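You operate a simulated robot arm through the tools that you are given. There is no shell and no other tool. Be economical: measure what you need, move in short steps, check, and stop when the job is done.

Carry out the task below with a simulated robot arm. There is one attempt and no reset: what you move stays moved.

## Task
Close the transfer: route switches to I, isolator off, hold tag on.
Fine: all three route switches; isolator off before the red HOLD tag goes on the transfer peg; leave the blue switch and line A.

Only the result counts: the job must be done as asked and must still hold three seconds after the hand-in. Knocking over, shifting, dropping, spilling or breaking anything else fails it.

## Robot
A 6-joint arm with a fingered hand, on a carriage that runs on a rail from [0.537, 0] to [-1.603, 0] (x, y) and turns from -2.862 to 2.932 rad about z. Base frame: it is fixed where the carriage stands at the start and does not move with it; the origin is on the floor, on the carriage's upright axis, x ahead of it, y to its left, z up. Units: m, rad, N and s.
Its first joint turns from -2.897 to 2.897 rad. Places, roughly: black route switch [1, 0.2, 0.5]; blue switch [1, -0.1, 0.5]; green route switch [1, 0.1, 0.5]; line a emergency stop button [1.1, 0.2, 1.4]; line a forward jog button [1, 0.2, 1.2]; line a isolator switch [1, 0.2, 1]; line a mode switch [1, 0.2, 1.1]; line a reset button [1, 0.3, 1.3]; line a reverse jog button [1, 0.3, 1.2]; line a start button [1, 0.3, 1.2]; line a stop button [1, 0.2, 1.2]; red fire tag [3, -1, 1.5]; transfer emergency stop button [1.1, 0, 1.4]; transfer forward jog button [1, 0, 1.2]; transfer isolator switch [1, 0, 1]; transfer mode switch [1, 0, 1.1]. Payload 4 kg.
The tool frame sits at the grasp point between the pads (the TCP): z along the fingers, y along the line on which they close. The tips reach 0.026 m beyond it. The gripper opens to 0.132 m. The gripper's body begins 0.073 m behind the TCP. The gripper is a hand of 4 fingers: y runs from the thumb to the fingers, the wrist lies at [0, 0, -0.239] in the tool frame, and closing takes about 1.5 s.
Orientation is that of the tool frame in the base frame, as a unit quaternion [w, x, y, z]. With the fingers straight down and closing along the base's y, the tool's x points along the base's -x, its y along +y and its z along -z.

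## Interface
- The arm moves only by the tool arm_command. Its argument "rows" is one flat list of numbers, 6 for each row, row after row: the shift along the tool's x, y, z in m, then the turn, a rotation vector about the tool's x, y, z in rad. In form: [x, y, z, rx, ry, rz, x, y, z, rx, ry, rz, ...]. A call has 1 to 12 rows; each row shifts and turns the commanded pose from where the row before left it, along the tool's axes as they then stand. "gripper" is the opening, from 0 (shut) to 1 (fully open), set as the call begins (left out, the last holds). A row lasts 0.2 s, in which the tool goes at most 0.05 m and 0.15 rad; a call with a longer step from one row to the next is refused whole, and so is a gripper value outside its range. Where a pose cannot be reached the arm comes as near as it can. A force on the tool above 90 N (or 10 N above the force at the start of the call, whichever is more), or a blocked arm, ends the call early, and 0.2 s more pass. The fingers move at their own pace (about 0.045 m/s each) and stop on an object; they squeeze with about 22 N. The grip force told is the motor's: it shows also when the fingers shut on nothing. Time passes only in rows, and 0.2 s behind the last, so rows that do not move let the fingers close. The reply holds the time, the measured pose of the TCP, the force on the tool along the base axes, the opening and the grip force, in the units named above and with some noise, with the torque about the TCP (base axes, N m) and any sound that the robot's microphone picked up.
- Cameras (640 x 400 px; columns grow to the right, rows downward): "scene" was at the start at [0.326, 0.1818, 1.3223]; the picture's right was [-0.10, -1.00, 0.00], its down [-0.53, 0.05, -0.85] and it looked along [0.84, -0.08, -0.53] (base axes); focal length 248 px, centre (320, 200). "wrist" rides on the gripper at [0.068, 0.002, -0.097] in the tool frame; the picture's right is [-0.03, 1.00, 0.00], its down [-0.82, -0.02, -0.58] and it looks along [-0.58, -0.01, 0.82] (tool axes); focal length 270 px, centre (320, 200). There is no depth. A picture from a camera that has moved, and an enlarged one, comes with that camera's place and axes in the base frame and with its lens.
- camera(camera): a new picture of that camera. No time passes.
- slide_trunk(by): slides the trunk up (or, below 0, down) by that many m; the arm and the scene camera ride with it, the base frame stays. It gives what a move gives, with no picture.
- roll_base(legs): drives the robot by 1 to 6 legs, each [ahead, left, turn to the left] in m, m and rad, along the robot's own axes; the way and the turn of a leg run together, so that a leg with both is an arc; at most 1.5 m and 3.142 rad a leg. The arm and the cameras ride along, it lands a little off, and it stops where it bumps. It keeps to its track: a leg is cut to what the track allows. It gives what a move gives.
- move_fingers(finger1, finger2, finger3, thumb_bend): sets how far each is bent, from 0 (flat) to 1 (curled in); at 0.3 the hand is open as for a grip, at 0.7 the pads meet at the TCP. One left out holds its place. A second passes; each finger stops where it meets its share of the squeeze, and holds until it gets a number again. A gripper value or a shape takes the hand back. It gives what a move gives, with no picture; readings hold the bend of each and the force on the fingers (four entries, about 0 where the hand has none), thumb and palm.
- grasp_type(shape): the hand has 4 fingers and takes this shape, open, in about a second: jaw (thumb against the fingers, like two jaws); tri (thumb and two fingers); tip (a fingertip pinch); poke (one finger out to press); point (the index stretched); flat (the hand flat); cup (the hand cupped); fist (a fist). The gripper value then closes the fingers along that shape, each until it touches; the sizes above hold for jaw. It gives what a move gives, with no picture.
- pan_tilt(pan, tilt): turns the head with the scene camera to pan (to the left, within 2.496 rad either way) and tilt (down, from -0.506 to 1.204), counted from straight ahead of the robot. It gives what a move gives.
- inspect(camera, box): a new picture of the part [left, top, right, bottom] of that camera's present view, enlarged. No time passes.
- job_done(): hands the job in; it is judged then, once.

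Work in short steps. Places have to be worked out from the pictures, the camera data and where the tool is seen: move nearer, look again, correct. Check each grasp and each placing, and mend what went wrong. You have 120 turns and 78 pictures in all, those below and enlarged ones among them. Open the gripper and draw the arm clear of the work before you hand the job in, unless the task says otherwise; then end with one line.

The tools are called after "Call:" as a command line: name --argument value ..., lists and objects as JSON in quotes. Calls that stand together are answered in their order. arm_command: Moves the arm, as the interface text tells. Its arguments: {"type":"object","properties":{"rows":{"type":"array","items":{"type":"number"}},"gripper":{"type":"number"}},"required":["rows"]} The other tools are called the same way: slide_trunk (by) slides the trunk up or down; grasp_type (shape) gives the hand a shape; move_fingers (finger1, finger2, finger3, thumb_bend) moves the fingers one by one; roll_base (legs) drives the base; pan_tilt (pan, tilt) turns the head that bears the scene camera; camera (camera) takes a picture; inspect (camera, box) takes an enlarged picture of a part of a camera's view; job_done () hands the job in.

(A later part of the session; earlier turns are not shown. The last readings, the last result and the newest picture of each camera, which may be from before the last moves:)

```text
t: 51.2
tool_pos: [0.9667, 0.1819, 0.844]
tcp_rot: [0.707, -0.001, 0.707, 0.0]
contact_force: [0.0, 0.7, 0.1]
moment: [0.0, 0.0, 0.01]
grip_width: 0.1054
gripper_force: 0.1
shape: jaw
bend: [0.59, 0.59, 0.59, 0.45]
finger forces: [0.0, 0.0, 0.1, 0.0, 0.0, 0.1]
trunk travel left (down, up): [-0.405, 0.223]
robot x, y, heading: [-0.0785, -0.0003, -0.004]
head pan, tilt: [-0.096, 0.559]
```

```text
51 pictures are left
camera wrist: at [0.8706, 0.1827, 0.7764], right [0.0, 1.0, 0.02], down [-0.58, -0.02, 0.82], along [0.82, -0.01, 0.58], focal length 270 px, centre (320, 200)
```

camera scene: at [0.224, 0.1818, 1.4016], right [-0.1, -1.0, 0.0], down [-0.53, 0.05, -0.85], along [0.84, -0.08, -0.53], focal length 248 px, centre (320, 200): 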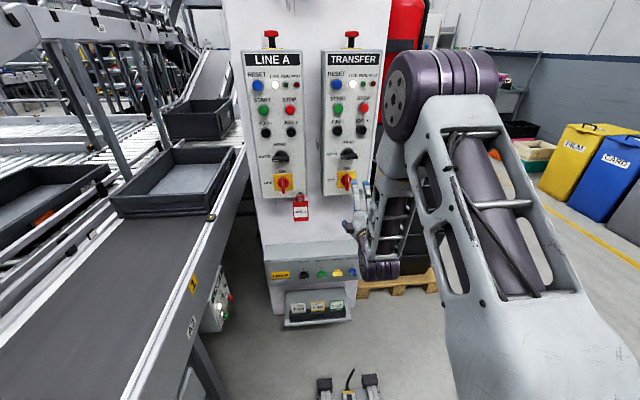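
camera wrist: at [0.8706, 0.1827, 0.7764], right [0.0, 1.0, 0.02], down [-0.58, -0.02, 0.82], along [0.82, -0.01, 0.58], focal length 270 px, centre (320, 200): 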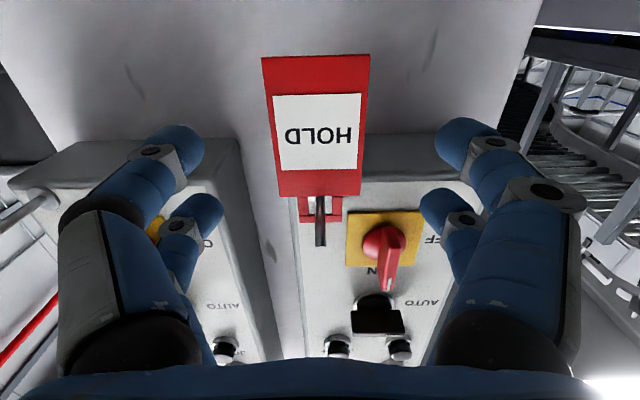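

Centred. I advance 0.062 m and close on the edges.

Call:
arm_command --rows '[0, -0.001, 0.031, 0, 0, 0, 0, 0, 0.031, 0, 0, 0]'

Call:
arm_command --rows '[0, 0, 0, 0, 0, 0, 0, 0, 0, 0, 0, 0, 0, 0, 0, 0, 0, 0, 0, 0, 0, 0, 0, 0, 0, 0, 0, 0, 0, 0, 0, 0, 0, 0, 0, 0]' --gripper 0

Call:
camera --camera "wrist"

```text
t: 51.8
tool_pos: [1.029, 0.1835, 0.844]
tcp_rot: [0.707, -0.001, 0.707, 0.0]
contact_force: [-0.1, 0.5, 0.2]
moment: [-0.02, 0.05, 0.01]
grip_width: 0.1052
gripper_force: 0.1
shape: jaw
bend: [0.59, 0.59, 0.59, 0.45]
finger forces: [0.0, 0.0, 0.0, 0.0, 0.0, 0.0]
trunk travel left (down, up): [-0.405, 0.223]
robot x, y, heading: [-0.0762, -0.0015, 0.004]
head pan, tilt: [-0.096, 0.559]
```

```text
t: 53.2
tool_pos: [1.0297, 0.1823, 0.8446]
tcp_rot: [0.707, -0.002, 0.707, 0.001]
contact_force: [0.8, 0.2, 0.8]
moment: [0.03, 0.02, 0.0]
grip_width: 0.0312
gripper_force: 22.0
shape: jaw
bend: [0.77, 0.77, 0.76, 0.75]
finger forces: [20.7, 19.7, 18.5, 0.0, 24.1, 0.0]
trunk travel left (down, up): [-0.405, 0.223]
robot x, y, heading: [-0.077, 0.001, 0.003]
head pan, tilt: [-0.096, 0.559]
```

```text
50 pictures are left
camera wrist: at [0.9326, 0.1842, 0.776], right [0.0, 1.0, 0.02], down [-0.58, -0.02, 0.82], along [0.82, -0.01, 0.58], focal length 270 px, centre (320, 200)
```

wrist: 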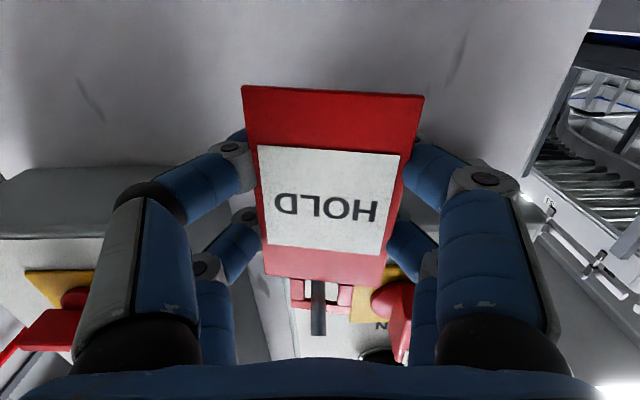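

Gripped by the edges. I zoom on the loop and peg to plan the lift.

Call:
inspect --camera "wrist" --box '[256, 260, 384, 340]'

```text
5.00 times, centred on (320, 300) of wrist
camera zoom: at [0.9326, 0.1842, 0.776], right [0.0, 1.0, 0.02], down [-0.58, -0.02, 0.82], along [0.82, -0.01, 0.58], focal length 1351 px, centre (320, -300)
```

zoom: 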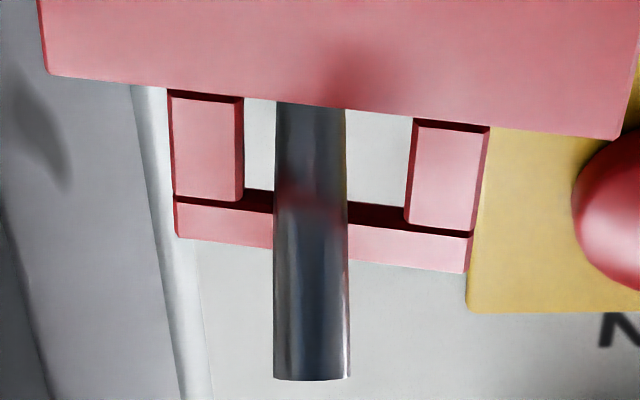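

Peg diameter ≈ 8 mm in a 21 mm loop, tip rising slightly and ending at x≈1.0. I lift 5 mm and slide outward, rising with the tip.

Call:
arm_command --rows '[-0.005, 0, 0, 0, 0, 0, 0, 0, -0.008, 0, 0, 0, -0.003, 0, -0.01, 0, 0, 0, -0.003, 0, -0.01, 0, 0, 0]'

Call:
camera --camera "wrist"

```text
t: 54.2
tool_pos: [0.9985, 0.1837, 0.8537]
tcp_rot: [0.707, -0.001, 0.707, 0.001]
contact_force: [-0.9, -0.1, -2.0]
moment: [-0.05, 0.0, 0.06]
grip_width: 0.0317
gripper_force: 21.7
shape: jaw
bend: [0.77, 0.77, 0.76, 0.76]
finger forces: [20.9, 19.8, 18.7, 0.0, 24.8, 0.0]
trunk travel left (down, up): [-0.405, 0.223]
robot x, y, heading: [-0.0713, 0.0028, -0.009]
head pan, tilt: [-0.096, 0.559]
```

```text
48 pictures are left
camera wrist: at [0.9031, 0.1849, 0.7858], right [0.0, 1.0, 0.03], down [-0.58, -0.02, 0.82], along [0.82, -0.01, 0.58], focal length 270 px, centre (320, 200)
```

wrist: 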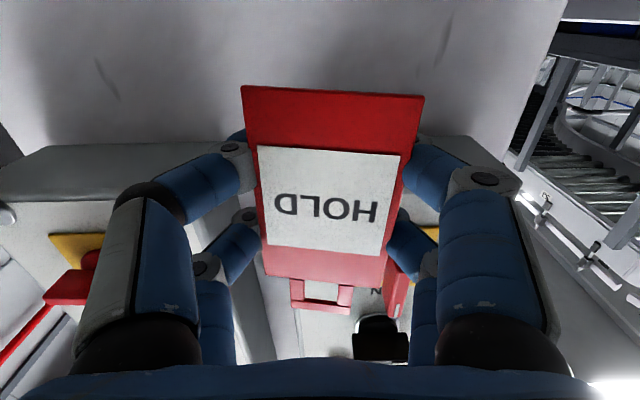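

The tag rides with the hand and the peg has slipped out of the loop. I draw back 0.07 m more.

Call:
arm_command --rows '[0, 0, -0.02, 0, 0, 0, 0, 0, -0.02, 0, 0, 0, 0, 0, -0.03, 0, 0, 0]'

Call:
camera --camera "wrist"

```text
t: 55.0
tool_pos: [0.9334, 0.1833, 0.8547]
tcp_rot: [0.707, -0.001, 0.707, 0.001]
contact_force: [0.3, -0.8, -0.4]
moment: [0.0, -0.02, 0.02]
grip_width: 0.0315
gripper_force: 22.3
shape: jaw
bend: [0.77, 0.77, 0.76, 0.76]
finger forces: [20.6, 19.7, 18.9, 0.0, 24.5, 0.1]
trunk travel left (down, up): [-0.405, 0.223]
robot x, y, heading: [-0.077, -0.0017, -0.0]
head pan, tilt: [-0.096, 0.559]
```

```text
47 pictures are left
camera wrist: at [0.8361, 0.1847, 0.7876], right [0.0, 1.0, 0.02], down [-0.58, -0.02, 0.82], along [0.82, -0.01, 0.58], focal length 270 px, centre (320, 200)
```

wrist: 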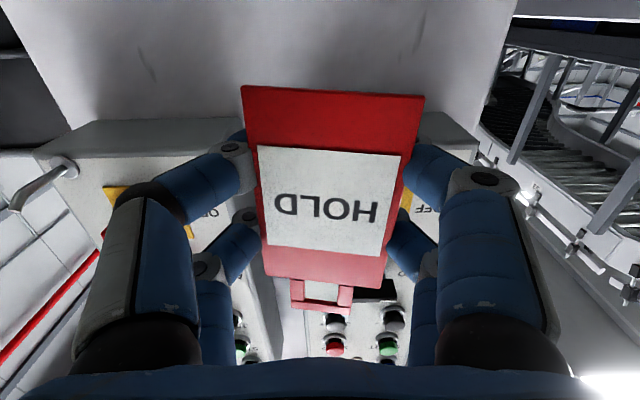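

The tag is clear of the line A peg. I carry it 0.24 m to the right, in front of the transfer peg.

Call:
arm_command --rows '[0, -0.048, 0, 0, 0, 0, 0, -0.048, 0, 0, 0, 0, 0, -0.048, 0, 0, 0, 0, 0, -0.048, 0, 0, 0, 0, 0, -0.048, 0, 0, 0, 0]'

Call:
camera --camera "wrist"

Call:
inspect --camera "wrist" --box '[240, 240, 400, 340]'

Call:
inspect --camera "scene" --box '[270, 150, 430, 250]'

```text
t: 56.2
tool_pos: [0.9314, -0.0558, 0.8543]
tcp_rot: [0.707, -0.002, 0.707, 0.001]
contact_force: [-0.2, 0.0, -0.1]
moment: [0.0, 0.03, -0.03]
grip_width: 0.0309
gripper_force: 21.3
shape: jaw
bend: [0.78, 0.77, 0.76, 0.76]
finger forces: [20.0, 19.3, 19.0, 0.0, 24.6, 0.1]
trunk travel left (down, up): [-0.405, 0.223]
robot x, y, heading: [-0.0743, -0.0022, 0.002]
head pan, tilt: [-0.096, 0.559]
```

```text
46 pictures are left
camera wrist: at [0.8347, -0.054, 0.7867], right [0.0, 1.0, 0.02], down [-0.58, -0.02, 0.82], along [0.82, -0.01, 0.58], focal length 270 px, centre (320, 200)
```

wrist: 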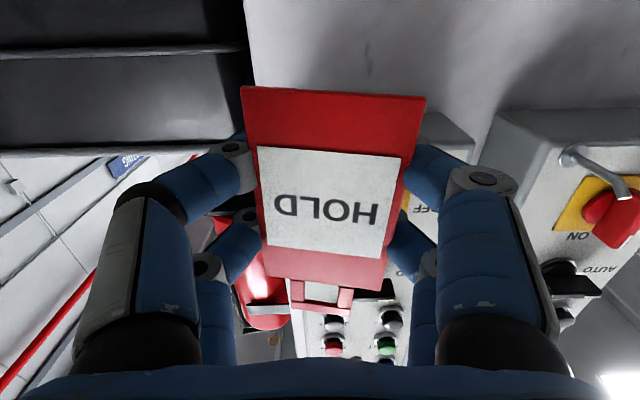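

```text
4.00 times, centred on (320, 290) of wrist
camera zoom: at [0.8347, -0.054, 0.7867], right [0.0, 1.0, 0.02], down [-0.58, -0.02, 0.82], along [0.82, -0.01, 0.58], focal length 1081 px, centre (320, -160)
```

zoom: 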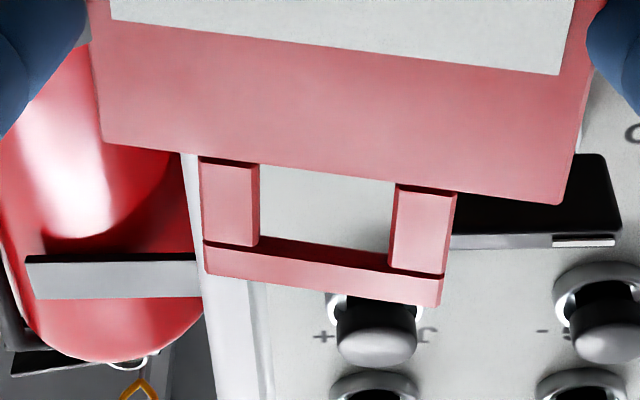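

```text
4.00 times, centred on (350, 200) of scene
camera zoom: at [0.2239, 0.1824, 1.4015], right [-0.09, -1.0, 0.0], down [-0.53, 0.05, -0.85], along [0.84, -0.08, -0.53], focal length 992 px, centre (200, 200)
```

zoom: 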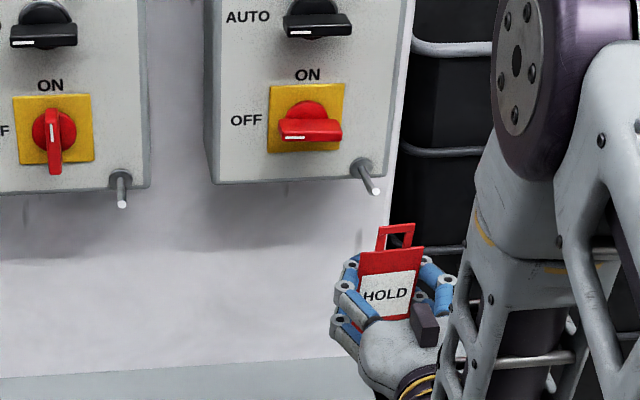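

Peg offset between panels is about −0.241 m, so I shift 3 mm right and go forward to just before the peg tip, then check.

Call:
arm_command --rows '[0, -0.003, 0.02, 0, 0, 0, 0, 0, 0.02, 0, 0, 0, 0, 0, 0.01, 0, 0, 0]'

Call:
inspect --camera "scene" --box '[310, 170, 406, 230]'

Call:
inspect --camera "wrist" --box '[240, 240, 400, 340]'

```text
t: 57.0
tool_pos: [0.9807, -0.0601, 0.8551]
tcp_rot: [0.707, -0.001, 0.707, 0.001]
contact_force: [-0.3, -0.4, -0.1]
moment: [0.01, 0.06, 0.03]
grip_width: 0.031
gripper_force: 21.8
shape: jaw
bend: [0.78, 0.77, 0.76, 0.76]
finger forces: [19.8, 19.1, 19.0, 0.0, 24.7, 0.1]
trunk travel left (down, up): [-0.405, 0.223]
robot x, y, heading: [-0.0784, -0.0027, 0.004]
head pan, tilt: [-0.096, 0.559]
```

```text
6.67 times, centred on (358, 200) of scene
camera zoom: at [0.2239, 0.1818, 1.4016], right [-0.1, -1.0, 0.0], down [-0.53, 0.05, -0.85], along [0.84, -0.08, -0.53], focal length 1653 px, centre (67, 200)
```

zoom: 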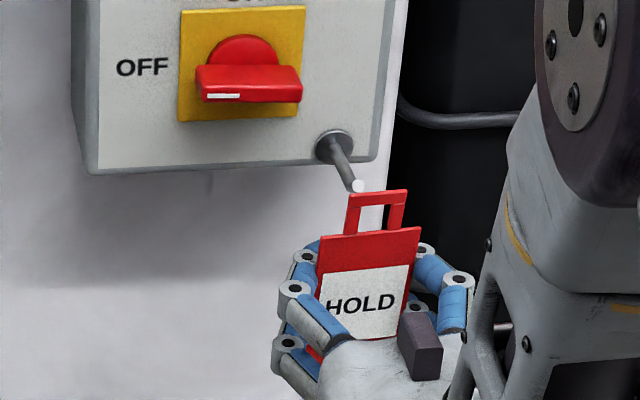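

```text
4.00 times, centred on (320, 290) of wrist
camera zoom: at [0.8848, -0.0586, 0.7862], right [0.0, 1.0, 0.03], down [-0.58, -0.02, 0.82], along [0.82, -0.01, 0.58], focal length 1081 px, centre (320, -160)
```

zoom: 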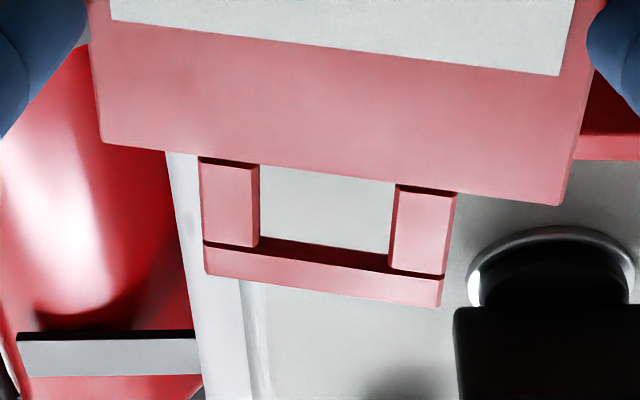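

Alignment looks good (tip at about y −0.061, same height relation as on the exit). I advance slowly, mirroring the exit path.

Call:
arm_command --rows '[0, 0.001, 0.009, 0, 0, 0, 0, 0, 0.009, 0, 0, 0]'

Call:
inspect --camera "wrist" --box '[240, 240, 400, 340]'

Call:
inspect --camera "scene" --box '[310, 170, 406, 230]'

```text
t: 57.6
tool_pos: [1.0001, -0.0604, 0.8558]
tcp_rot: [0.707, -0.001, 0.707, 0.001]
contact_force: [-0.1, 0.0, -0.4]
moment: [-0.01, -0.02, 0.02]
grip_width: 0.0307
gripper_force: 22.0
shape: jaw
bend: [0.78, 0.77, 0.76, 0.76]
finger forces: [19.8, 19.2, 18.9, 0.0, 24.7, 0.1]
trunk travel left (down, up): [-0.405, 0.223]
robot x, y, heading: [-0.0727, 0.0046, -0.002]
head pan, tilt: [-0.096, 0.559]
```

```text
4.00 times, centred on (320, 290) of wrist
camera zoom: at [0.9043, -0.058, 0.7877], right [0.0, 1.0, 0.03], down [-0.58, -0.02, 0.82], along [0.82, -0.01, 0.58], focal length 1081 px, centre (320, -160)
```

zoom: 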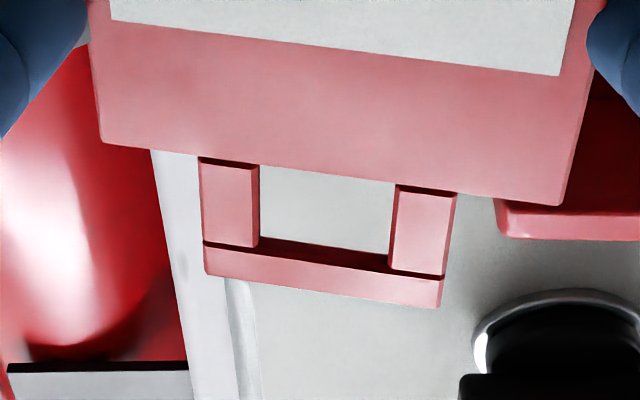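

```text
6.67 times, centred on (358, 200) of scene
camera zoom: at [0.224, 0.1818, 1.4016], right [-0.1, -1.0, 0.0], down [-0.53, 0.05, -0.85], along [0.84, -0.08, -0.53], focal length 1653 px, centre (67, 200)
```

zoom: 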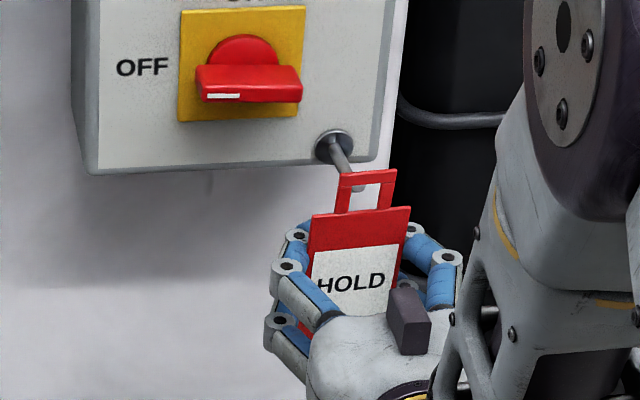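

The tip is seen through the loop, nearly centred. I advance another 10 mm and look.

Call:
arm_command --rows '[0, 0, 0.01, 0, 0, 0]'

Call:
inspect --camera "wrist" --box '[240, 240, 400, 340]'

Call:
inspect --camera "scene" --box '[310, 170, 406, 230]'

```text
t: 58.0
tool_pos: [1.0088, -0.0605, 0.8542]
tcp_rot: [0.707, -0.001, 0.707, 0.001]
contact_force: [0.0, 0.1, -0.7]
moment: [0.02, -0.01, 0.01]
grip_width: 0.031
gripper_force: 22.3
shape: jaw
bend: [0.78, 0.77, 0.76, 0.76]
finger forces: [19.8, 19.2, 19.1, 0.0, 24.7, 0.1]
trunk travel left (down, up): [-0.405, 0.223]
robot x, y, heading: [-0.0779, -0.0041, -0.0]
head pan, tilt: [-0.096, 0.559]
```

```text
4.00 times, centred on (320, 290) of wrist
camera zoom: at [0.9139, -0.0584, 0.787], right [0.0, 1.0, 0.03], down [-0.58, -0.02, 0.82], along [0.82, -0.01, 0.58], focal length 1081 px, centre (320, -160)
```

zoom: 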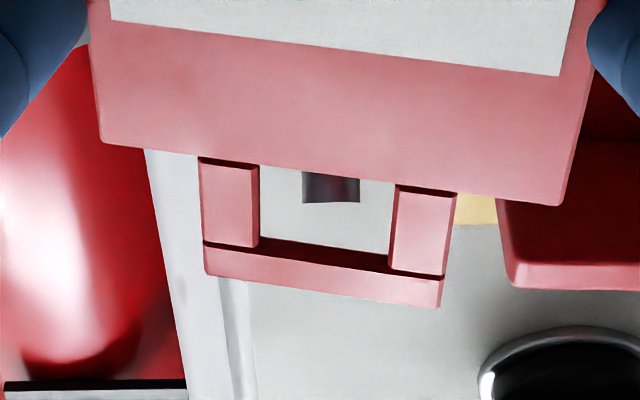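

```text
6.67 times, centred on (358, 200) of scene
camera zoom: at [0.224, 0.1818, 1.4016], right [-0.1, -1.0, 0.0], down [-0.53, 0.05, -0.85], along [0.84, -0.08, -0.53], focal length 1653 px, centre (67, 200)
```

zoom: 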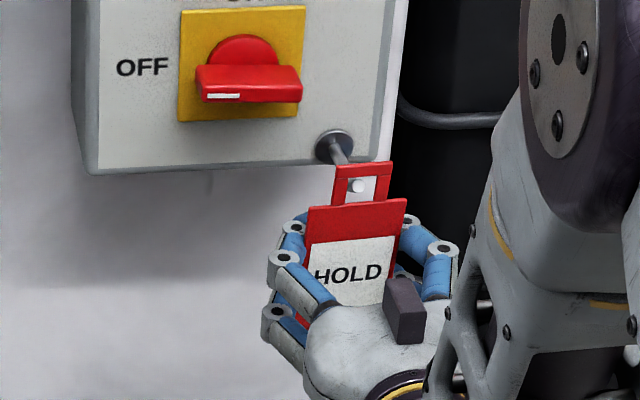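

The tip is in the middle of the loop. I continue in and down along the reverse path to the hanging height.

Call:
arm_command --rows '[0.001, 0, 0.008, 0, 0, 0, 0.002, 0, 0.007, 0, 0, 0, 0.002, 0, 0.007, 0, 0, 0, 0.003, 0, 0, 0, 0, 0]'

Call:
inspect --camera "wrist" --box '[240, 240, 400, 340]'

Call:
inspect --camera "scene" --box '[310, 170, 406, 230]'

```text
t: 59.0
tool_pos: [1.0318, -0.0595, 0.846]
tcp_rot: [0.707, -0.001, 0.707, 0.001]
contact_force: [0.6, -0.1, -0.5]
moment: [0.0, 0.02, 0.01]
grip_width: 0.0308
gripper_force: 22.3
shape: jaw
bend: [0.78, 0.77, 0.76, 0.76]
finger forces: [19.8, 19.0, 19.1, 0.0, 24.8, 0.0]
trunk travel left (down, up): [-0.405, 0.223]
robot x, y, heading: [-0.0755, 0.0055, -0.002]
head pan, tilt: [-0.096, 0.559]
```

```text
4.00 times, centred on (320, 290) of wrist
camera zoom: at [0.9354, -0.0583, 0.779], right [0.0, 1.0, 0.02], down [-0.58, -0.02, 0.82], along [0.82, -0.01, 0.58], focal length 1081 px, centre (320, -160)
```

zoom: 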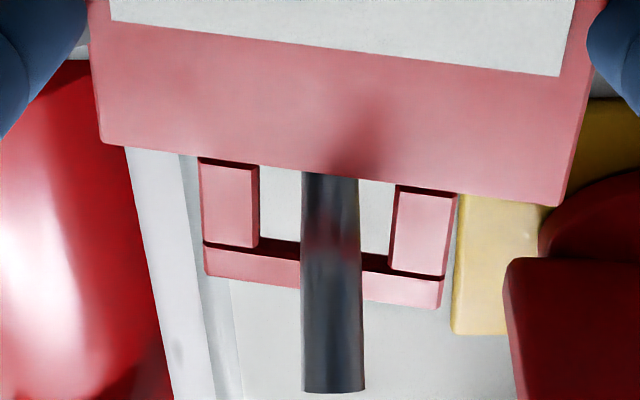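

```text
6.67 times, centred on (358, 200) of scene
camera zoom: at [0.224, 0.1818, 1.4016], right [-0.1, -1.0, 0.0], down [-0.53, 0.05, -0.85], along [0.84, -0.08, -0.53], focal length 1653 px, centre (67, 200)
```

zoom: 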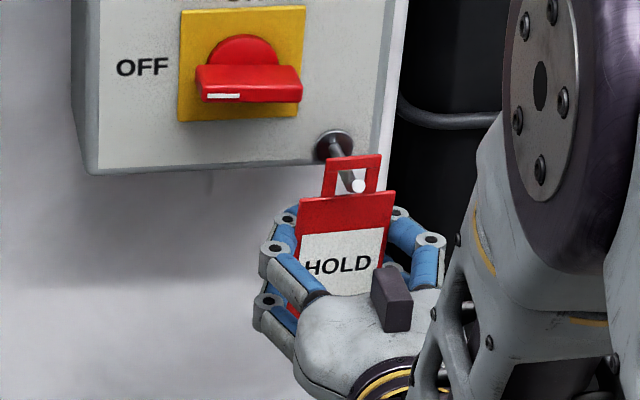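

The peg passes through the loop at hanging position. I open the hand fully and, once open, back straight out.

Call:
arm_command --rows '[0.001, 0, 0, 0, 0, 0, 0, 0, 0, 0, 0, 0, 0, 0, 0, 0, 0, 0, 0, 0, 0, 0, 0, 0, 0, 0, 0, 0, 0, 0, 0, 0, 0, 0, 0, 0]' --gripper 0.8

Call:
camera --camera "wrist"

```text
t: 60.4
tool_pos: [1.0315, -0.0588, 0.8458]
tcp_rot: [0.707, -0.001, 0.707, 0.0]
contact_force: [-0.7, -1.4, 0.6]
moment: [0.0, 0.03, 0.01]
grip_width: 0.1054
gripper_force: 0.1
shape: jaw
bend: [0.59, 0.59, 0.59, 0.45]
finger forces: [0.0, 0.0, 0.0, 0.1, 0.0, 0.0]
trunk travel left (down, up): [-0.405, 0.223]
robot x, y, heading: [-0.0767, -0.0008, -0.0]
head pan, tilt: [-0.096, 0.559]
```

```text
35 pictures are left
camera wrist: at [0.9355, -0.0587, 0.7778], right [0.0, 1.0, 0.02], down [-0.58, -0.02, 0.82], along [0.82, -0.01, 0.58], focal length 270 px, centre (320, 200)
```

wrist: 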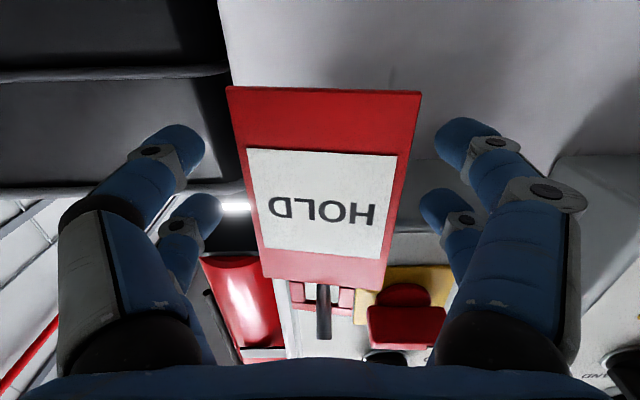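

The tag hangs on the transfer peg. I back straight out, then raise, roll to +90° and move left, ready to lower the trunk to the route switches.

Call:
arm_command --rows '[0, 0, -0.03, 0, 0, 0, 0, 0, -0.04, 0, 0, 0, 0, 0, -0.04, 0, 0, 0, 0, 0, -0.03, 0, 0, 0]'

Call:
inspect --camera "scene" --box '[280, 140, 424, 230]'

Call:
arm_command --rows '[-0.02, 0.045, 0, 0, 0, 0, -0.02, 0.045, 0, 0, 0, 0, -0.02, 0.045, 0, 0, 0, 0, -0.02, 0.045, 0, 0, 0, 0, 0, 0.045, 0, 0, 0, 0, 0, 0.02, 0, 0, 0, 0]' --gripper 0.5

Call:
arm_command --rows '[0, 0, 0, 0, 0, 0.1428, 0, 0, 0, 0, 0, 0.1428, 0, 0, 0, 0, 0, 0.1428, 0, 0, 0, 0, 0, 0.1428, 0, 0, 0, 0, 0, 0.1428, 0, 0, 0, 0, 0, 0.1428, 0, 0, 0, 0, 0, 0.1428, 0, 0, 0, 0, 0, 0.1428, 0, 0, 0, 0, 0, 0.1428, 0, 0, 0, 0, 0, 0.1428, 0, 0, 0, 0, 0, 0.1428]'

```text
t: 61.4
tool_pos: [0.8922, -0.0622, 0.8485]
tcp_rot: [0.707, 0.0, 0.707, 0.001]
contact_force: [-1.1, 0.2, -0.5]
moment: [-0.02, 0.02, 0.02]
grip_width: 0.1053
gripper_force: 0.1
shape: jaw
bend: [0.59, 0.59, 0.59, 0.45]
finger forces: [0.0, 0.0, 0.0, 0.0, 0.1, 0.0]
trunk travel left (down, up): [-0.405, 0.223]
robot x, y, heading: [-0.0766, 0.0035, 0.001]
head pan, tilt: [-0.096, 0.559]
```

```text
4.44 times, centred on (352, 185) of scene
camera zoom: at [0.224, 0.1819, 1.4016], right [-0.1, -1.0, 0.0], down [-0.53, 0.05, -0.85], along [0.84, -0.08, -0.53], focal length 1102 px, centre (178, 267)
```

zoom: 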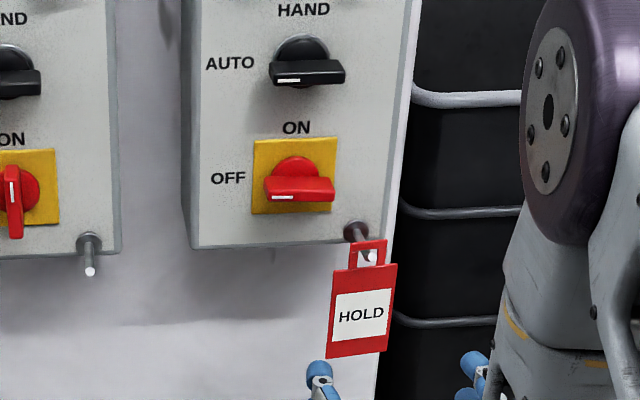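

```text
t: 62.8
tool_pos: [0.8901, 0.1844, 0.9248]
tcp_rot: [0.707, -0.001, 0.707, 0.001]
contact_force: [-0.4, -1.1, -1.0]
moment: [0.01, 0.04, 0.02]
grip_width: 0.0667
gripper_force: 0.0
shape: jaw
bend: [0.73, 0.73, 0.73, 0.7]
finger forces: [0.0, 0.0, 0.0, 0.1, 0.0, 0.1]
trunk travel left (down, up): [-0.405, 0.223]
robot x, y, heading: [-0.0782, -0.0011, 0.003]
head pan, tilt: [-0.096, 0.559]
```

```text
t: 65.2
tool_pos: [0.8915, 0.185, 0.9247]
tcp_rot: [0.499, 0.5, 0.5, 0.501]
contact_force: [0.4, 0.6, -0.7]
moment: [-0.04, -0.02, -0.01]
grip_width: 0.0665
gripper_force: 0.0
shape: jaw
bend: [0.73, 0.73, 0.73, 0.7]
finger forces: [0.0, 0.0, 0.0, 0.0, 0.1, 0.0]
trunk travel left (down, up): [-0.405, 0.223]
robot x, y, heading: [-0.076, 0.0003, -0.002]
head pan, tilt: [-0.096, 0.559]
```

Tag hangs well and the isolator handle is parallel to its plate edge at OFF. I lower the trunk to the route console height.

Call:
slide_trunk --by -0.4

Call:
camera --camera "wrist"

Call:
camera --camera "scene"

```text
t: 69.0
tool_pos: [0.8914, 0.1858, 0.5264]
tcp_rot: [0.499, 0.499, 0.501, 0.5]
contact_force: [-0.4, -0.2, 0.2]
moment: [-0.02, -0.01, -0.01]
grip_width: 0.0666
gripper_force: 0.1
shape: jaw
bend: [0.73, 0.73, 0.73, 0.7]
finger forces: [0.0, 0.0, 0.0, 0.1, 0.0, 0.0]
trunk travel left (down, up): [-0.005, 0.623]
robot x, y, heading: [-0.0778, 0.0011, 0.006]
head pan, tilt: [-0.096, 0.559]
```

```text
33 pictures are left
camera wrist: at [0.795, 0.2531, 0.5281], right [0.0, -0.02, 1.0], down [-0.58, -0.82, -0.02], along [0.82, -0.58, -0.01], focal length 270 px, centre (320, 200)
```

wrist: 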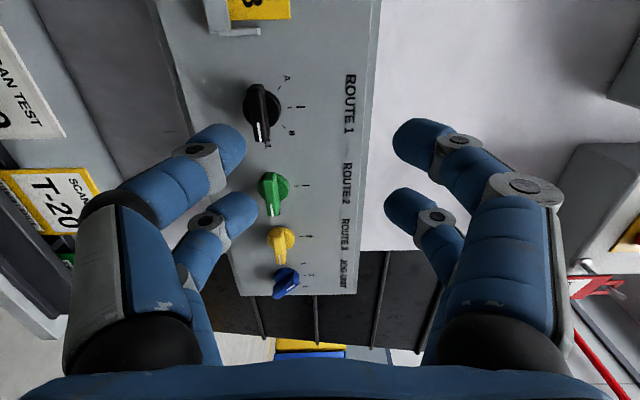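

```text
32 pictures are left
camera scene: at [0.2175, 0.1818, 1.0029], right [-0.1, -1.0, 0.0], down [-0.53, 0.05, -0.85], along [0.84, -0.08, -0.53], focal length 248 px, centre (320, 200)
```

scene: 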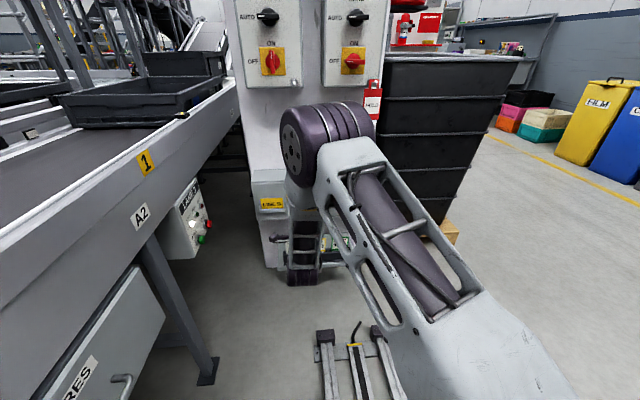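

Zooming on the dials to see the scale positions and handle directions.

Call:
inspect --camera "wrist" --box '[190, 60, 390, 185]'

Call:
inspect --camera "wrist" --box '[240, 160, 368, 240]'

```text
3.20 times, centred on (290, 122) of wrist
camera zoom: at [0.795, 0.2531, 0.5281], right [0.0, -0.02, 1.0], down [-0.58, -0.82, -0.02], along [0.82, -0.58, -0.01], focal length 865 px, centre (416, 448)
```

zoom: 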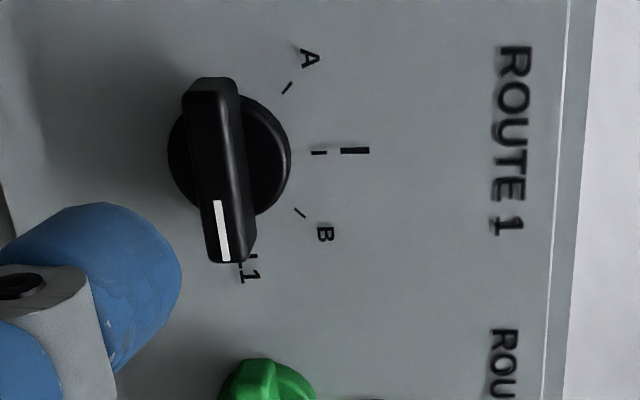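

```text
5.00 times, centred on (304, 200) of wrist
camera zoom: at [0.795, 0.2531, 0.5281], right [0.0, -0.02, 1.0], down [-0.58, -0.82, -0.02], along [0.82, -0.58, -0.01], focal length 1351 px, centre (400, 200)
```

zoom: 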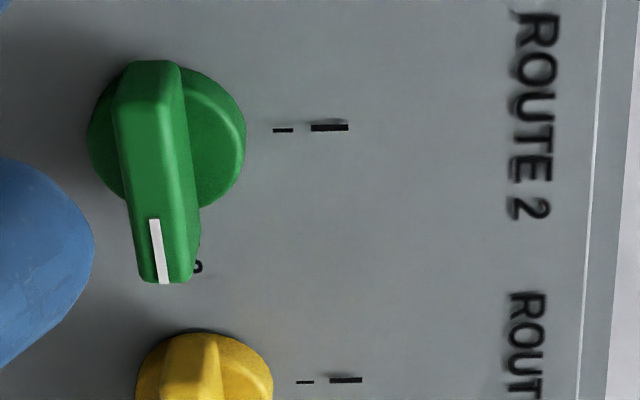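

Dial I is straight up; each switch needs a 90° counter-clockwise turn. The black bar is at about [1.03, 0.18, 0.475]. I move in front of it and look.

Call:
arm_command --rows '[-0.0025, -0.025, 0.02, 0, 0, 0, -0.0025, -0.026, 0.03, 0, 0, 0, 0, 0, 0.03, 0, 0, 0]'

Call:
camera --camera "wrist"

```text
t: 69.8
tool_pos: [0.9706, 0.1772, 0.4747]
tcp_rot: [0.5, 0.499, 0.501, 0.5]
contact_force: [-0.5, 0.4, -0.4]
moment: [0.0, -0.01, 0.01]
grip_width: 0.0667
gripper_force: 0.1
shape: jaw
bend: [0.73, 0.73, 0.73, 0.7]
finger forces: [0.1, 0.0, 0.0, 0.1, 0.0, 0.0]
trunk travel left (down, up): [-0.005, 0.623]
robot x, y, heading: [-0.077, -0.0048, -0.001]
head pan, tilt: [-0.096, 0.559]
```

```text
29 pictures are left
camera wrist: at [0.8733, 0.2457, 0.4778], right [0.0, -0.02, 1.0], down [-0.58, -0.82, -0.02], along [0.82, -0.58, -0.01], focal length 270 px, centre (320, 200)
```

wrist: 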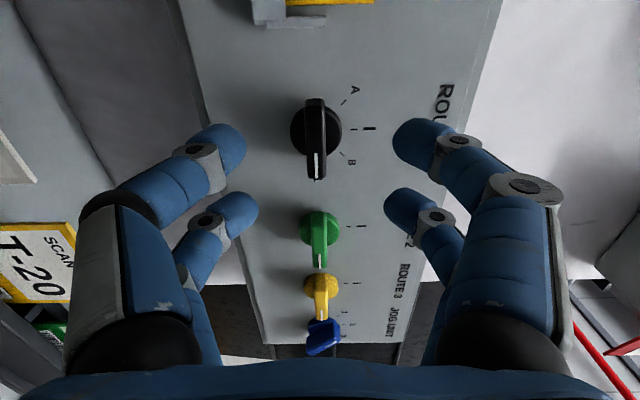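

The bar front is at [1.0285, 0.1805, 0.475]. I advance and close.

Call:
arm_command --rows '[0.003, 0, 0.028, 0, 0, 0, 0, 0.0005, 0.029, 0, 0, 0]'

Call:
arm_command --rows '[0, 0, 0, 0, 0, 0, 0, 0, 0, 0, 0, 0, 0, 0, 0, 0, 0, 0, 0, 0, 0, 0, 0, 0, 0, 0, 0, 0, 0, 0, 0, 0, 0, 0, 0, 0]' --gripper 0

Call:
camera --camera "wrist"

```text
t: 70.4
tool_pos: [1.0226, 0.1808, 0.4715]
tcp_rot: [0.499, 0.5, 0.502, 0.499]
contact_force: [-68.8, -10.1, 4.7]
moment: [0.26, -0.81, -0.29]
grip_width: 0.0652
gripper_force: 0.0
shape: jaw
bend: [0.74, 0.74, 0.75, 0.71]
finger forces: [19.9, 20.4, 14.5, 0.0, 13.5, 0.0]
trunk travel left (down, up): [-0.005, 0.623]
robot x, y, heading: [-0.0802, -0.001, 0.002]
head pan, tilt: [-0.096, 0.559]
```

```text
t: 71.8
tool_pos: [1.0258, 0.1834, 0.4726]
tcp_rot: [0.499, 0.5, 0.502, 0.499]
contact_force: [-42.5, -1.5, -12.5]
moment: [-0.03, 0.53, 0.11]
grip_width: 0.0244
gripper_force: 22.2
shape: jaw
bend: [0.77, 0.77, 0.76, 0.74]
finger forces: [15.3, 20.8, 25.9, 0.0, 36.4, 0.0]
trunk travel left (down, up): [-0.005, 0.623]
robot x, y, heading: [-0.0781, 0.0029, -0.001]
head pan, tilt: [-0.096, 0.559]
```

```text
28 pictures are left
camera wrist: at [0.9291, 0.2501, 0.4753], right [0.0, -0.02, 1.0], down [-0.58, -0.82, -0.02], along [0.82, -0.58, -0.02], focal length 270 px, centre (320, 200)
```

wrist: 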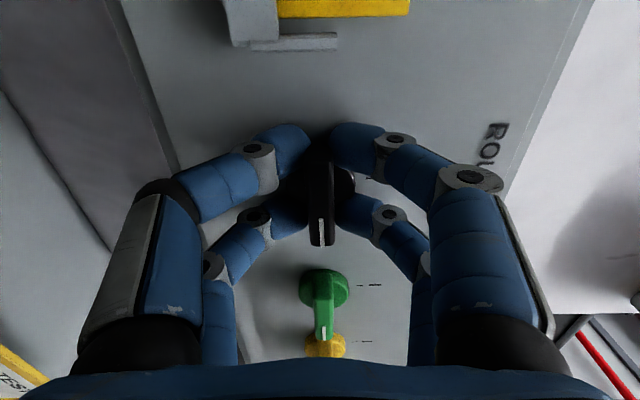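

The fingertips press on the console face (42 N). I open, back off 7 mm and re-grip.

Call:
arm_command --rows '[0, 0, -0.004, 0, 0, 0, 0, 0, -0.003, 0, 0, 0, 0, 0, 0, 0, 0, 0]' --gripper 0.35

Call:
arm_command --rows '[0.0025, -0.0005, 0, 0, 0, 0, 0, 0, 0, 0, 0, 0, 0, 0, 0, 0, 0, 0, 0, 0, 0, 0, 0, 0, 0, 0, 0, 0, 0, 0, 0, 0, 0, 0, 0, 0]' --gripper 0

```text
t: 72.6
tool_pos: [1.0217, 0.1824, 0.4766]
tcp_rot: [0.501, 0.498, 0.499, 0.502]
contact_force: [-7.4, -0.5, 0.4]
moment: [0.03, -0.02, -0.02]
grip_width: 0.0435
gripper_force: 0.1
shape: jaw
bend: [0.74, 0.74, 0.75, 0.7]
finger forces: [2.0, 1.9, 2.1, 0.0, 1.6, 0.0]
trunk travel left (down, up): [-0.005, 0.623]
robot x, y, heading: [-0.0767, -0.0022, -0.004]
head pan, tilt: [-0.096, 0.559]
```

```text
t: 74.0
tool_pos: [1.0204, 0.1818, 0.4744]
tcp_rot: [0.501, 0.5, 0.5, 0.5]
contact_force: [0.6, -26.0, -1.9]
moment: [0.0, -0.12, -0.6]
grip_width: 0.0155
gripper_force: 21.9
shape: jaw
bend: [0.74, 0.74, 0.73, 0.72]
finger forces: [17.2, 25.3, 23.1, 0.1, 18.3, 0.0]
trunk travel left (down, up): [-0.005, 0.623]
robot x, y, heading: [-0.0747, -0.0006, -0.0]
head pan, tilt: [-0.096, 0.559]
```

Gripped with no pressing; a sideways force shows I shifted 2 mm too far left. I undo that and turn 90° counter-clockwise.

Call:
arm_command --rows '[-0.002, 0, 0, 0, 0, 0, 0, 0, 0, 0, 0, -0.1428, 0, 0, 0, 0, 0, -0.1428, 0, 0, 0, 0, 0, -0.1428, 0, 0, 0, 0, 0, -0.1428, 0, 0, 0, 0, 0, -0.1428, 0, 0, 0, 0, 0, -0.1428, 0, 0, 0, 0, 0, -0.1428, 0, 0, 0, 0, 0, -0.1428, 0, 0, 0, 0, 0, -0.1428, 0, 0, 0, 0, 0, -0.1428, 0, 0, 0, 0, 0, -0.1428]'

Call:
camera --camera "wrist"

```text
t: 76.6
tool_pos: [1.0202, 0.1839, 0.4732]
tcp_rot: [0.706, -0.002, 0.708, 0.0]
contact_force: [4.4, -11.4, -11.3]
moment: [0.01, 0.16, -0.09]
grip_width: 0.0135
gripper_force: 22.2
shape: jaw
bend: [0.74, 0.73, 0.72, 0.71]
finger forces: [17.0, 15.7, 21.2, 0.1, 23.1, 0.0]
trunk travel left (down, up): [-0.005, 0.623]
robot x, y, heading: [-0.0803, 0.0003, 0.002]
head pan, tilt: [-0.096, 0.559]
```

```text
27 pictures are left
camera wrist: at [0.9242, 0.1855, 0.4054], right [0.0, 1.0, 0.02], down [-0.58, -0.02, 0.82], along [0.82, -0.01, 0.58], focal length 270 px, centre (320, 200)
```

wrist: 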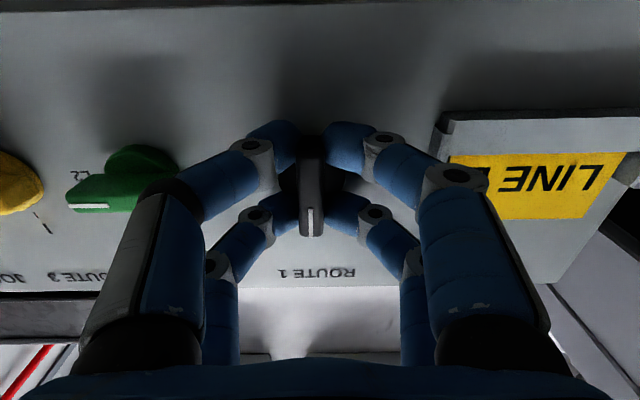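

The black handle now stands upright with the mark on top. I open a little (the LINE B holder is near) and back out.

Call:
arm_command --rows '[0, 0, 0, 0, 0, 0, 0, 0, 0, 0, 0, 0, 0, 0, 0, 0, 0, 0, 0, 0, -0.02, 0, 0, 0, 0, 0, -0.03, 0, 0, 0, 0, 0, -0.03, 0, 0, 0]' --gripper 0.3

Call:
inspect --camera "wrist" --box '[220, 60, 420, 185]'

```text
t: 78.0
tool_pos: [0.9397, 0.185, 0.4736]
tcp_rot: [0.708, 0.0, 0.707, 0.0]
contact_force: [0.3, 0.3, -0.3]
moment: [-0.03, 0.01, -0.02]
grip_width: 0.0396
gripper_force: 0.2
shape: jaw
bend: [0.74, 0.74, 0.74, 0.7]
finger forces: [0.0, 0.0, 0.0, 0.1, 0.0, 0.0]
trunk travel left (down, up): [-0.005, 0.623]
robot x, y, heading: [-0.0813, -0.0003, 0.001]
head pan, tilt: [-0.096, 0.559]
```

```text
3.20 times, centred on (320, 122) of wrist
camera zoom: at [0.844, 0.1864, 0.4055], right [0.0, 1.0, 0.03], down [-0.58, -0.02, 0.82], along [0.82, -0.01, 0.58], focal length 865 px, centre (320, 448)
```

zoom: 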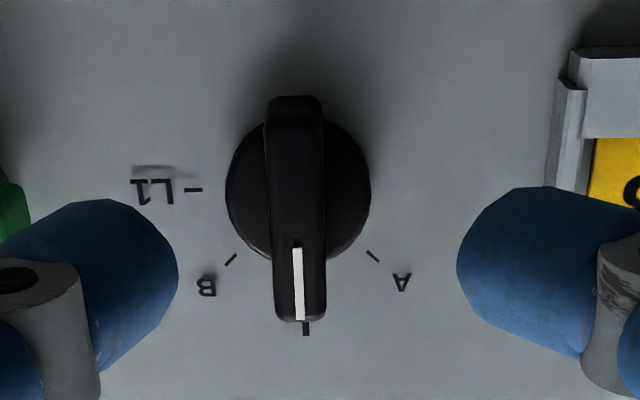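

Black is on I. Now I roll back to +90° and move right to the green switch at y≈0.097.

Call:
arm_command --rows '[0, -0.044, 0, 0, 0, 0.1428, 0, 0, 0, 0, 0, 0.1428, 0, 0, 0, 0, 0, 0.1428, 0, 0, 0, 0, 0, 0.1428, 0, 0, 0, 0, 0, 0.1428, 0, 0, 0, 0, 0, 0.1428, 0, 0, 0, 0, 0, 0.1428, 0, 0, 0, 0, 0, 0.1428, 0, 0, 0, 0, 0, 0.1428, 0, 0, 0, 0, 0, 0.1428, -0.044, 0, 0, 0, 0, 0.1428]' --gripper 0.5

Call:
camera --camera "wrist"

```text
t: 80.4
tool_pos: [0.9428, 0.0975, 0.4822]
tcp_rot: [0.499, 0.499, 0.501, 0.501]
contact_force: [-0.4, 0.4, 0.7]
moment: [0.03, 0.01, 0.01]
grip_width: 0.0654
gripper_force: 0.1
shape: jaw
bend: [0.73, 0.73, 0.73, 0.7]
finger forces: [0.1, 0.1, 0.0, 0.0, 0.0, 0.0]
trunk travel left (down, up): [-0.005, 0.623]
robot x, y, heading: [-0.0779, -0.0014, -0.002]
head pan, tilt: [-0.096, 0.559]
```

```text
25 pictures are left
camera wrist: at [0.8463, 0.1653, 0.4846], right [0.0, -0.03, 1.0], down [-0.58, -0.82, -0.02], along [0.82, -0.57, -0.01], focal length 270 px, centre (320, 200)
```

wrist: 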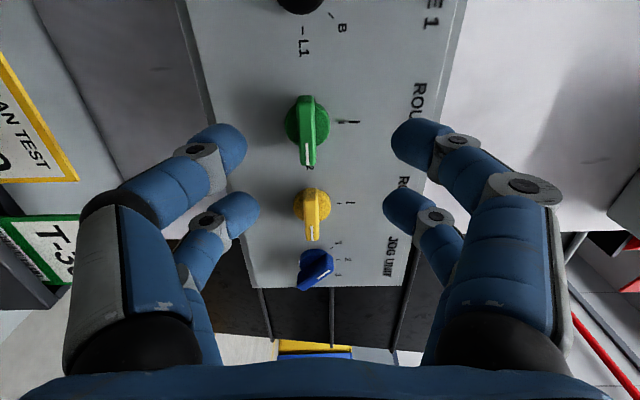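

Green bar front is at about [1.0285, 0.097, 0.474]. I advance to x 1.0205 and close.

Call:
arm_command --rows '[0, -0.008, 0.03, 0, 0, 0, 0, 0, 0.03, 0, 0, 0, 0, 0, 0.0175, 0, 0, 0]'

Call:
arm_command --rows '[0, 0, 0, 0, 0, 0, 0, 0, 0, 0, 0, 0, 0, 0, 0, 0, 0, 0, 0, 0, 0, 0, 0, 0, 0, 0, 0, 0, 0, 0, 0, 0, 0, 0, 0, 0]' --gripper 0

Call:
camera --camera "wrist"

```text
t: 81.2
tool_pos: [1.0168, 0.0978, 0.4736]
tcp_rot: [0.501, 0.499, 0.501, 0.499]
contact_force: [-0.7, 0.7, -0.3]
moment: [-0.01, -0.02, -0.02]
grip_width: 0.0654
gripper_force: 0.0
shape: jaw
bend: [0.73, 0.73, 0.73, 0.7]
finger forces: [0.0, 0.0, 0.0, 0.0, 0.0, 0.0]
trunk travel left (down, up): [-0.005, 0.623]
robot x, y, heading: [-0.0778, -0.001, -0.001]
head pan, tilt: [-0.096, 0.559]
```

```text
t: 82.6
tool_pos: [1.0167, 0.0967, 0.4732]
tcp_rot: [0.499, 0.5, 0.501, 0.5]
contact_force: [-1.0, -7.7, -0.5]
moment: [-0.03, 0.03, -0.42]
grip_width: 0.009
gripper_force: 21.8
shape: jaw
bend: [0.71, 0.72, 0.73, 0.7]
finger forces: [19.1, 19.9, 19.8, 0.1, 19.9, 0.0]
trunk travel left (down, up): [-0.005, 0.623]
robot x, y, heading: [-0.0733, 0.0001, -0.003]
head pan, tilt: [-0.096, 0.559]
```

```text
24 pictures are left
camera wrist: at [0.922, 0.1644, 0.4769], right [0.0, -0.02, 1.0], down [-0.58, -0.82, -0.02], along [0.82, -0.58, -0.01], focal length 270 px, centre (320, 200)
```

wrist: 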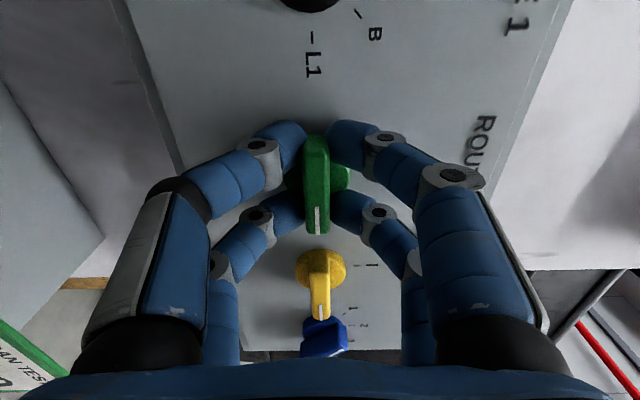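

The green bar is held. I turn it 90° counter-clockwise.

Call:
arm_command --rows '[0, 0, 0, 0, 0, -0.1428, 0, 0, 0, 0, 0, -0.1428, 0, 0, 0, 0, 0, -0.1428, 0, 0, 0, 0, 0, -0.1428, 0, 0, 0, 0, 0, -0.1428, 0, 0, 0, 0, 0, -0.1428, 0, 0, 0, 0, 0, -0.1428, 0, 0, 0, 0, 0, -0.1428, 0, 0, 0, 0, 0, -0.1428, 0, 0, 0, 0, 0, -0.1428, 0, 0, 0, 0, 0, -0.1428]'

Call:
arm_command --rows '[0, 0, 0, 0, 0, 0, 0, 0, 0, 0, 0, 0, 0, 0, 0, 0, 0, 0, 0, 0, -0.02, 0, 0, 0, 0, 0, -0.03, 0, 0, 0, 0, 0, -0.03, 0, 0, 0]' --gripper 0.3

Call:
inspect --camera "wrist" --box '[180, 60, 420, 210]'

```text
t: 85.0
tool_pos: [1.0185, 0.0968, 0.4738]
tcp_rot: [0.707, -0.002, 0.707, -0.001]
contact_force: [2.8, 3.6, -6.5]
moment: [0.02, 0.06, 0.1]
grip_width: 0.0089
gripper_force: 21.6
shape: jaw
bend: [0.71, 0.72, 0.73, 0.7]
finger forces: [29.1, 22.6, 21.2, 0.0, 20.1, 0.0]
trunk travel left (down, up): [-0.005, 0.623]
robot x, y, heading: [-0.0726, 0.0032, -0.004]
head pan, tilt: [-0.096, 0.559]
```

```text
t: 86.4
tool_pos: [0.9411, 0.098, 0.4748]
tcp_rot: [0.707, 0.0, 0.707, 0.001]
contact_force: [-0.4, 0.5, -1.2]
moment: [-0.01, 0.0, 0.0]
grip_width: 0.0392
gripper_force: 0.1
shape: jaw
bend: [0.74, 0.74, 0.74, 0.7]
finger forces: [0.1, 0.1, 0.0, 0.1, 0.1, 0.0]
trunk travel left (down, up): [-0.005, 0.623]
robot x, y, heading: [-0.0767, 0.0011, 0.003]
head pan, tilt: [-0.096, 0.559]
```

```text
2.67 times, centred on (300, 135) of wrist
camera zoom: at [0.8442, 0.1001, 0.4069], right [0.0, 1.0, 0.02], down [-0.58, -0.02, 0.82], along [0.82, -0.01, 0.58], focal length 721 px, centre (373, 373)
```

zoom: 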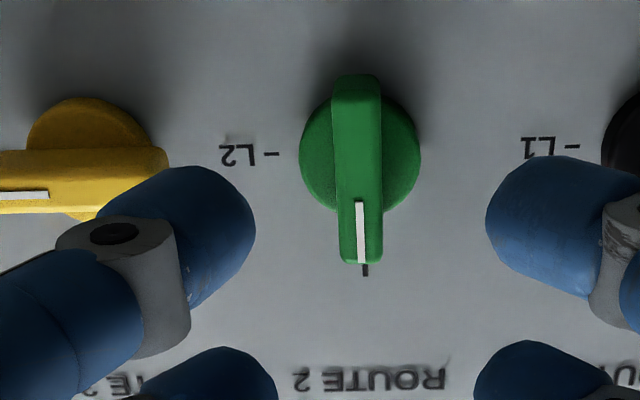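

Green is on I. Next the yellow switch at y≈0.024.

Call:
arm_command --rows '[0, -0.037, 0, 0, 0, 0.1428, 0, 0, 0, 0, 0, 0.1428, 0, 0, 0, 0, 0, 0.1428, 0, 0, 0, 0, 0, 0.1428, 0, 0, 0, 0, 0, 0.1428, 0, 0, 0, 0, 0, 0.1428, 0, 0, 0, 0, 0, 0.1428, 0, 0, 0, 0, 0, 0.1428, 0, 0, 0, 0, 0, 0.1428, 0, 0, 0, 0, 0, 0.1428, -0.037, 0, 0, 0, 0, 0.1428]' --gripper 0.5

Call:
camera --camera "wrist"

```text
t: 88.8
tool_pos: [0.9382, 0.0241, 0.4776]
tcp_rot: [0.499, 0.499, 0.501, 0.502]
contact_force: [-0.2, 0.4, 0.1]
moment: [-0.03, 0.03, 0.01]
grip_width: 0.0652
gripper_force: 0.0
shape: jaw
bend: [0.73, 0.73, 0.73, 0.7]
finger forces: [0.0, 0.0, 0.0, 0.0, 0.0, 0.0]
trunk travel left (down, up): [-0.005, 0.623]
robot x, y, heading: [-0.0718, -0.0, 0.0]
head pan, tilt: [-0.096, 0.559]
```

```text
22 pictures are left
camera wrist: at [0.8415, 0.0909, 0.4804], right [0.0, -0.03, 1.0], down [-0.58, -0.82, -0.02], along [0.82, -0.57, -0.01], focal length 270 px, centre (320, 200)
```

wrist: 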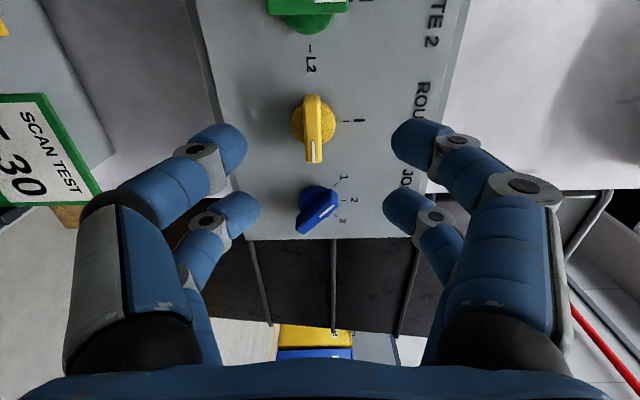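

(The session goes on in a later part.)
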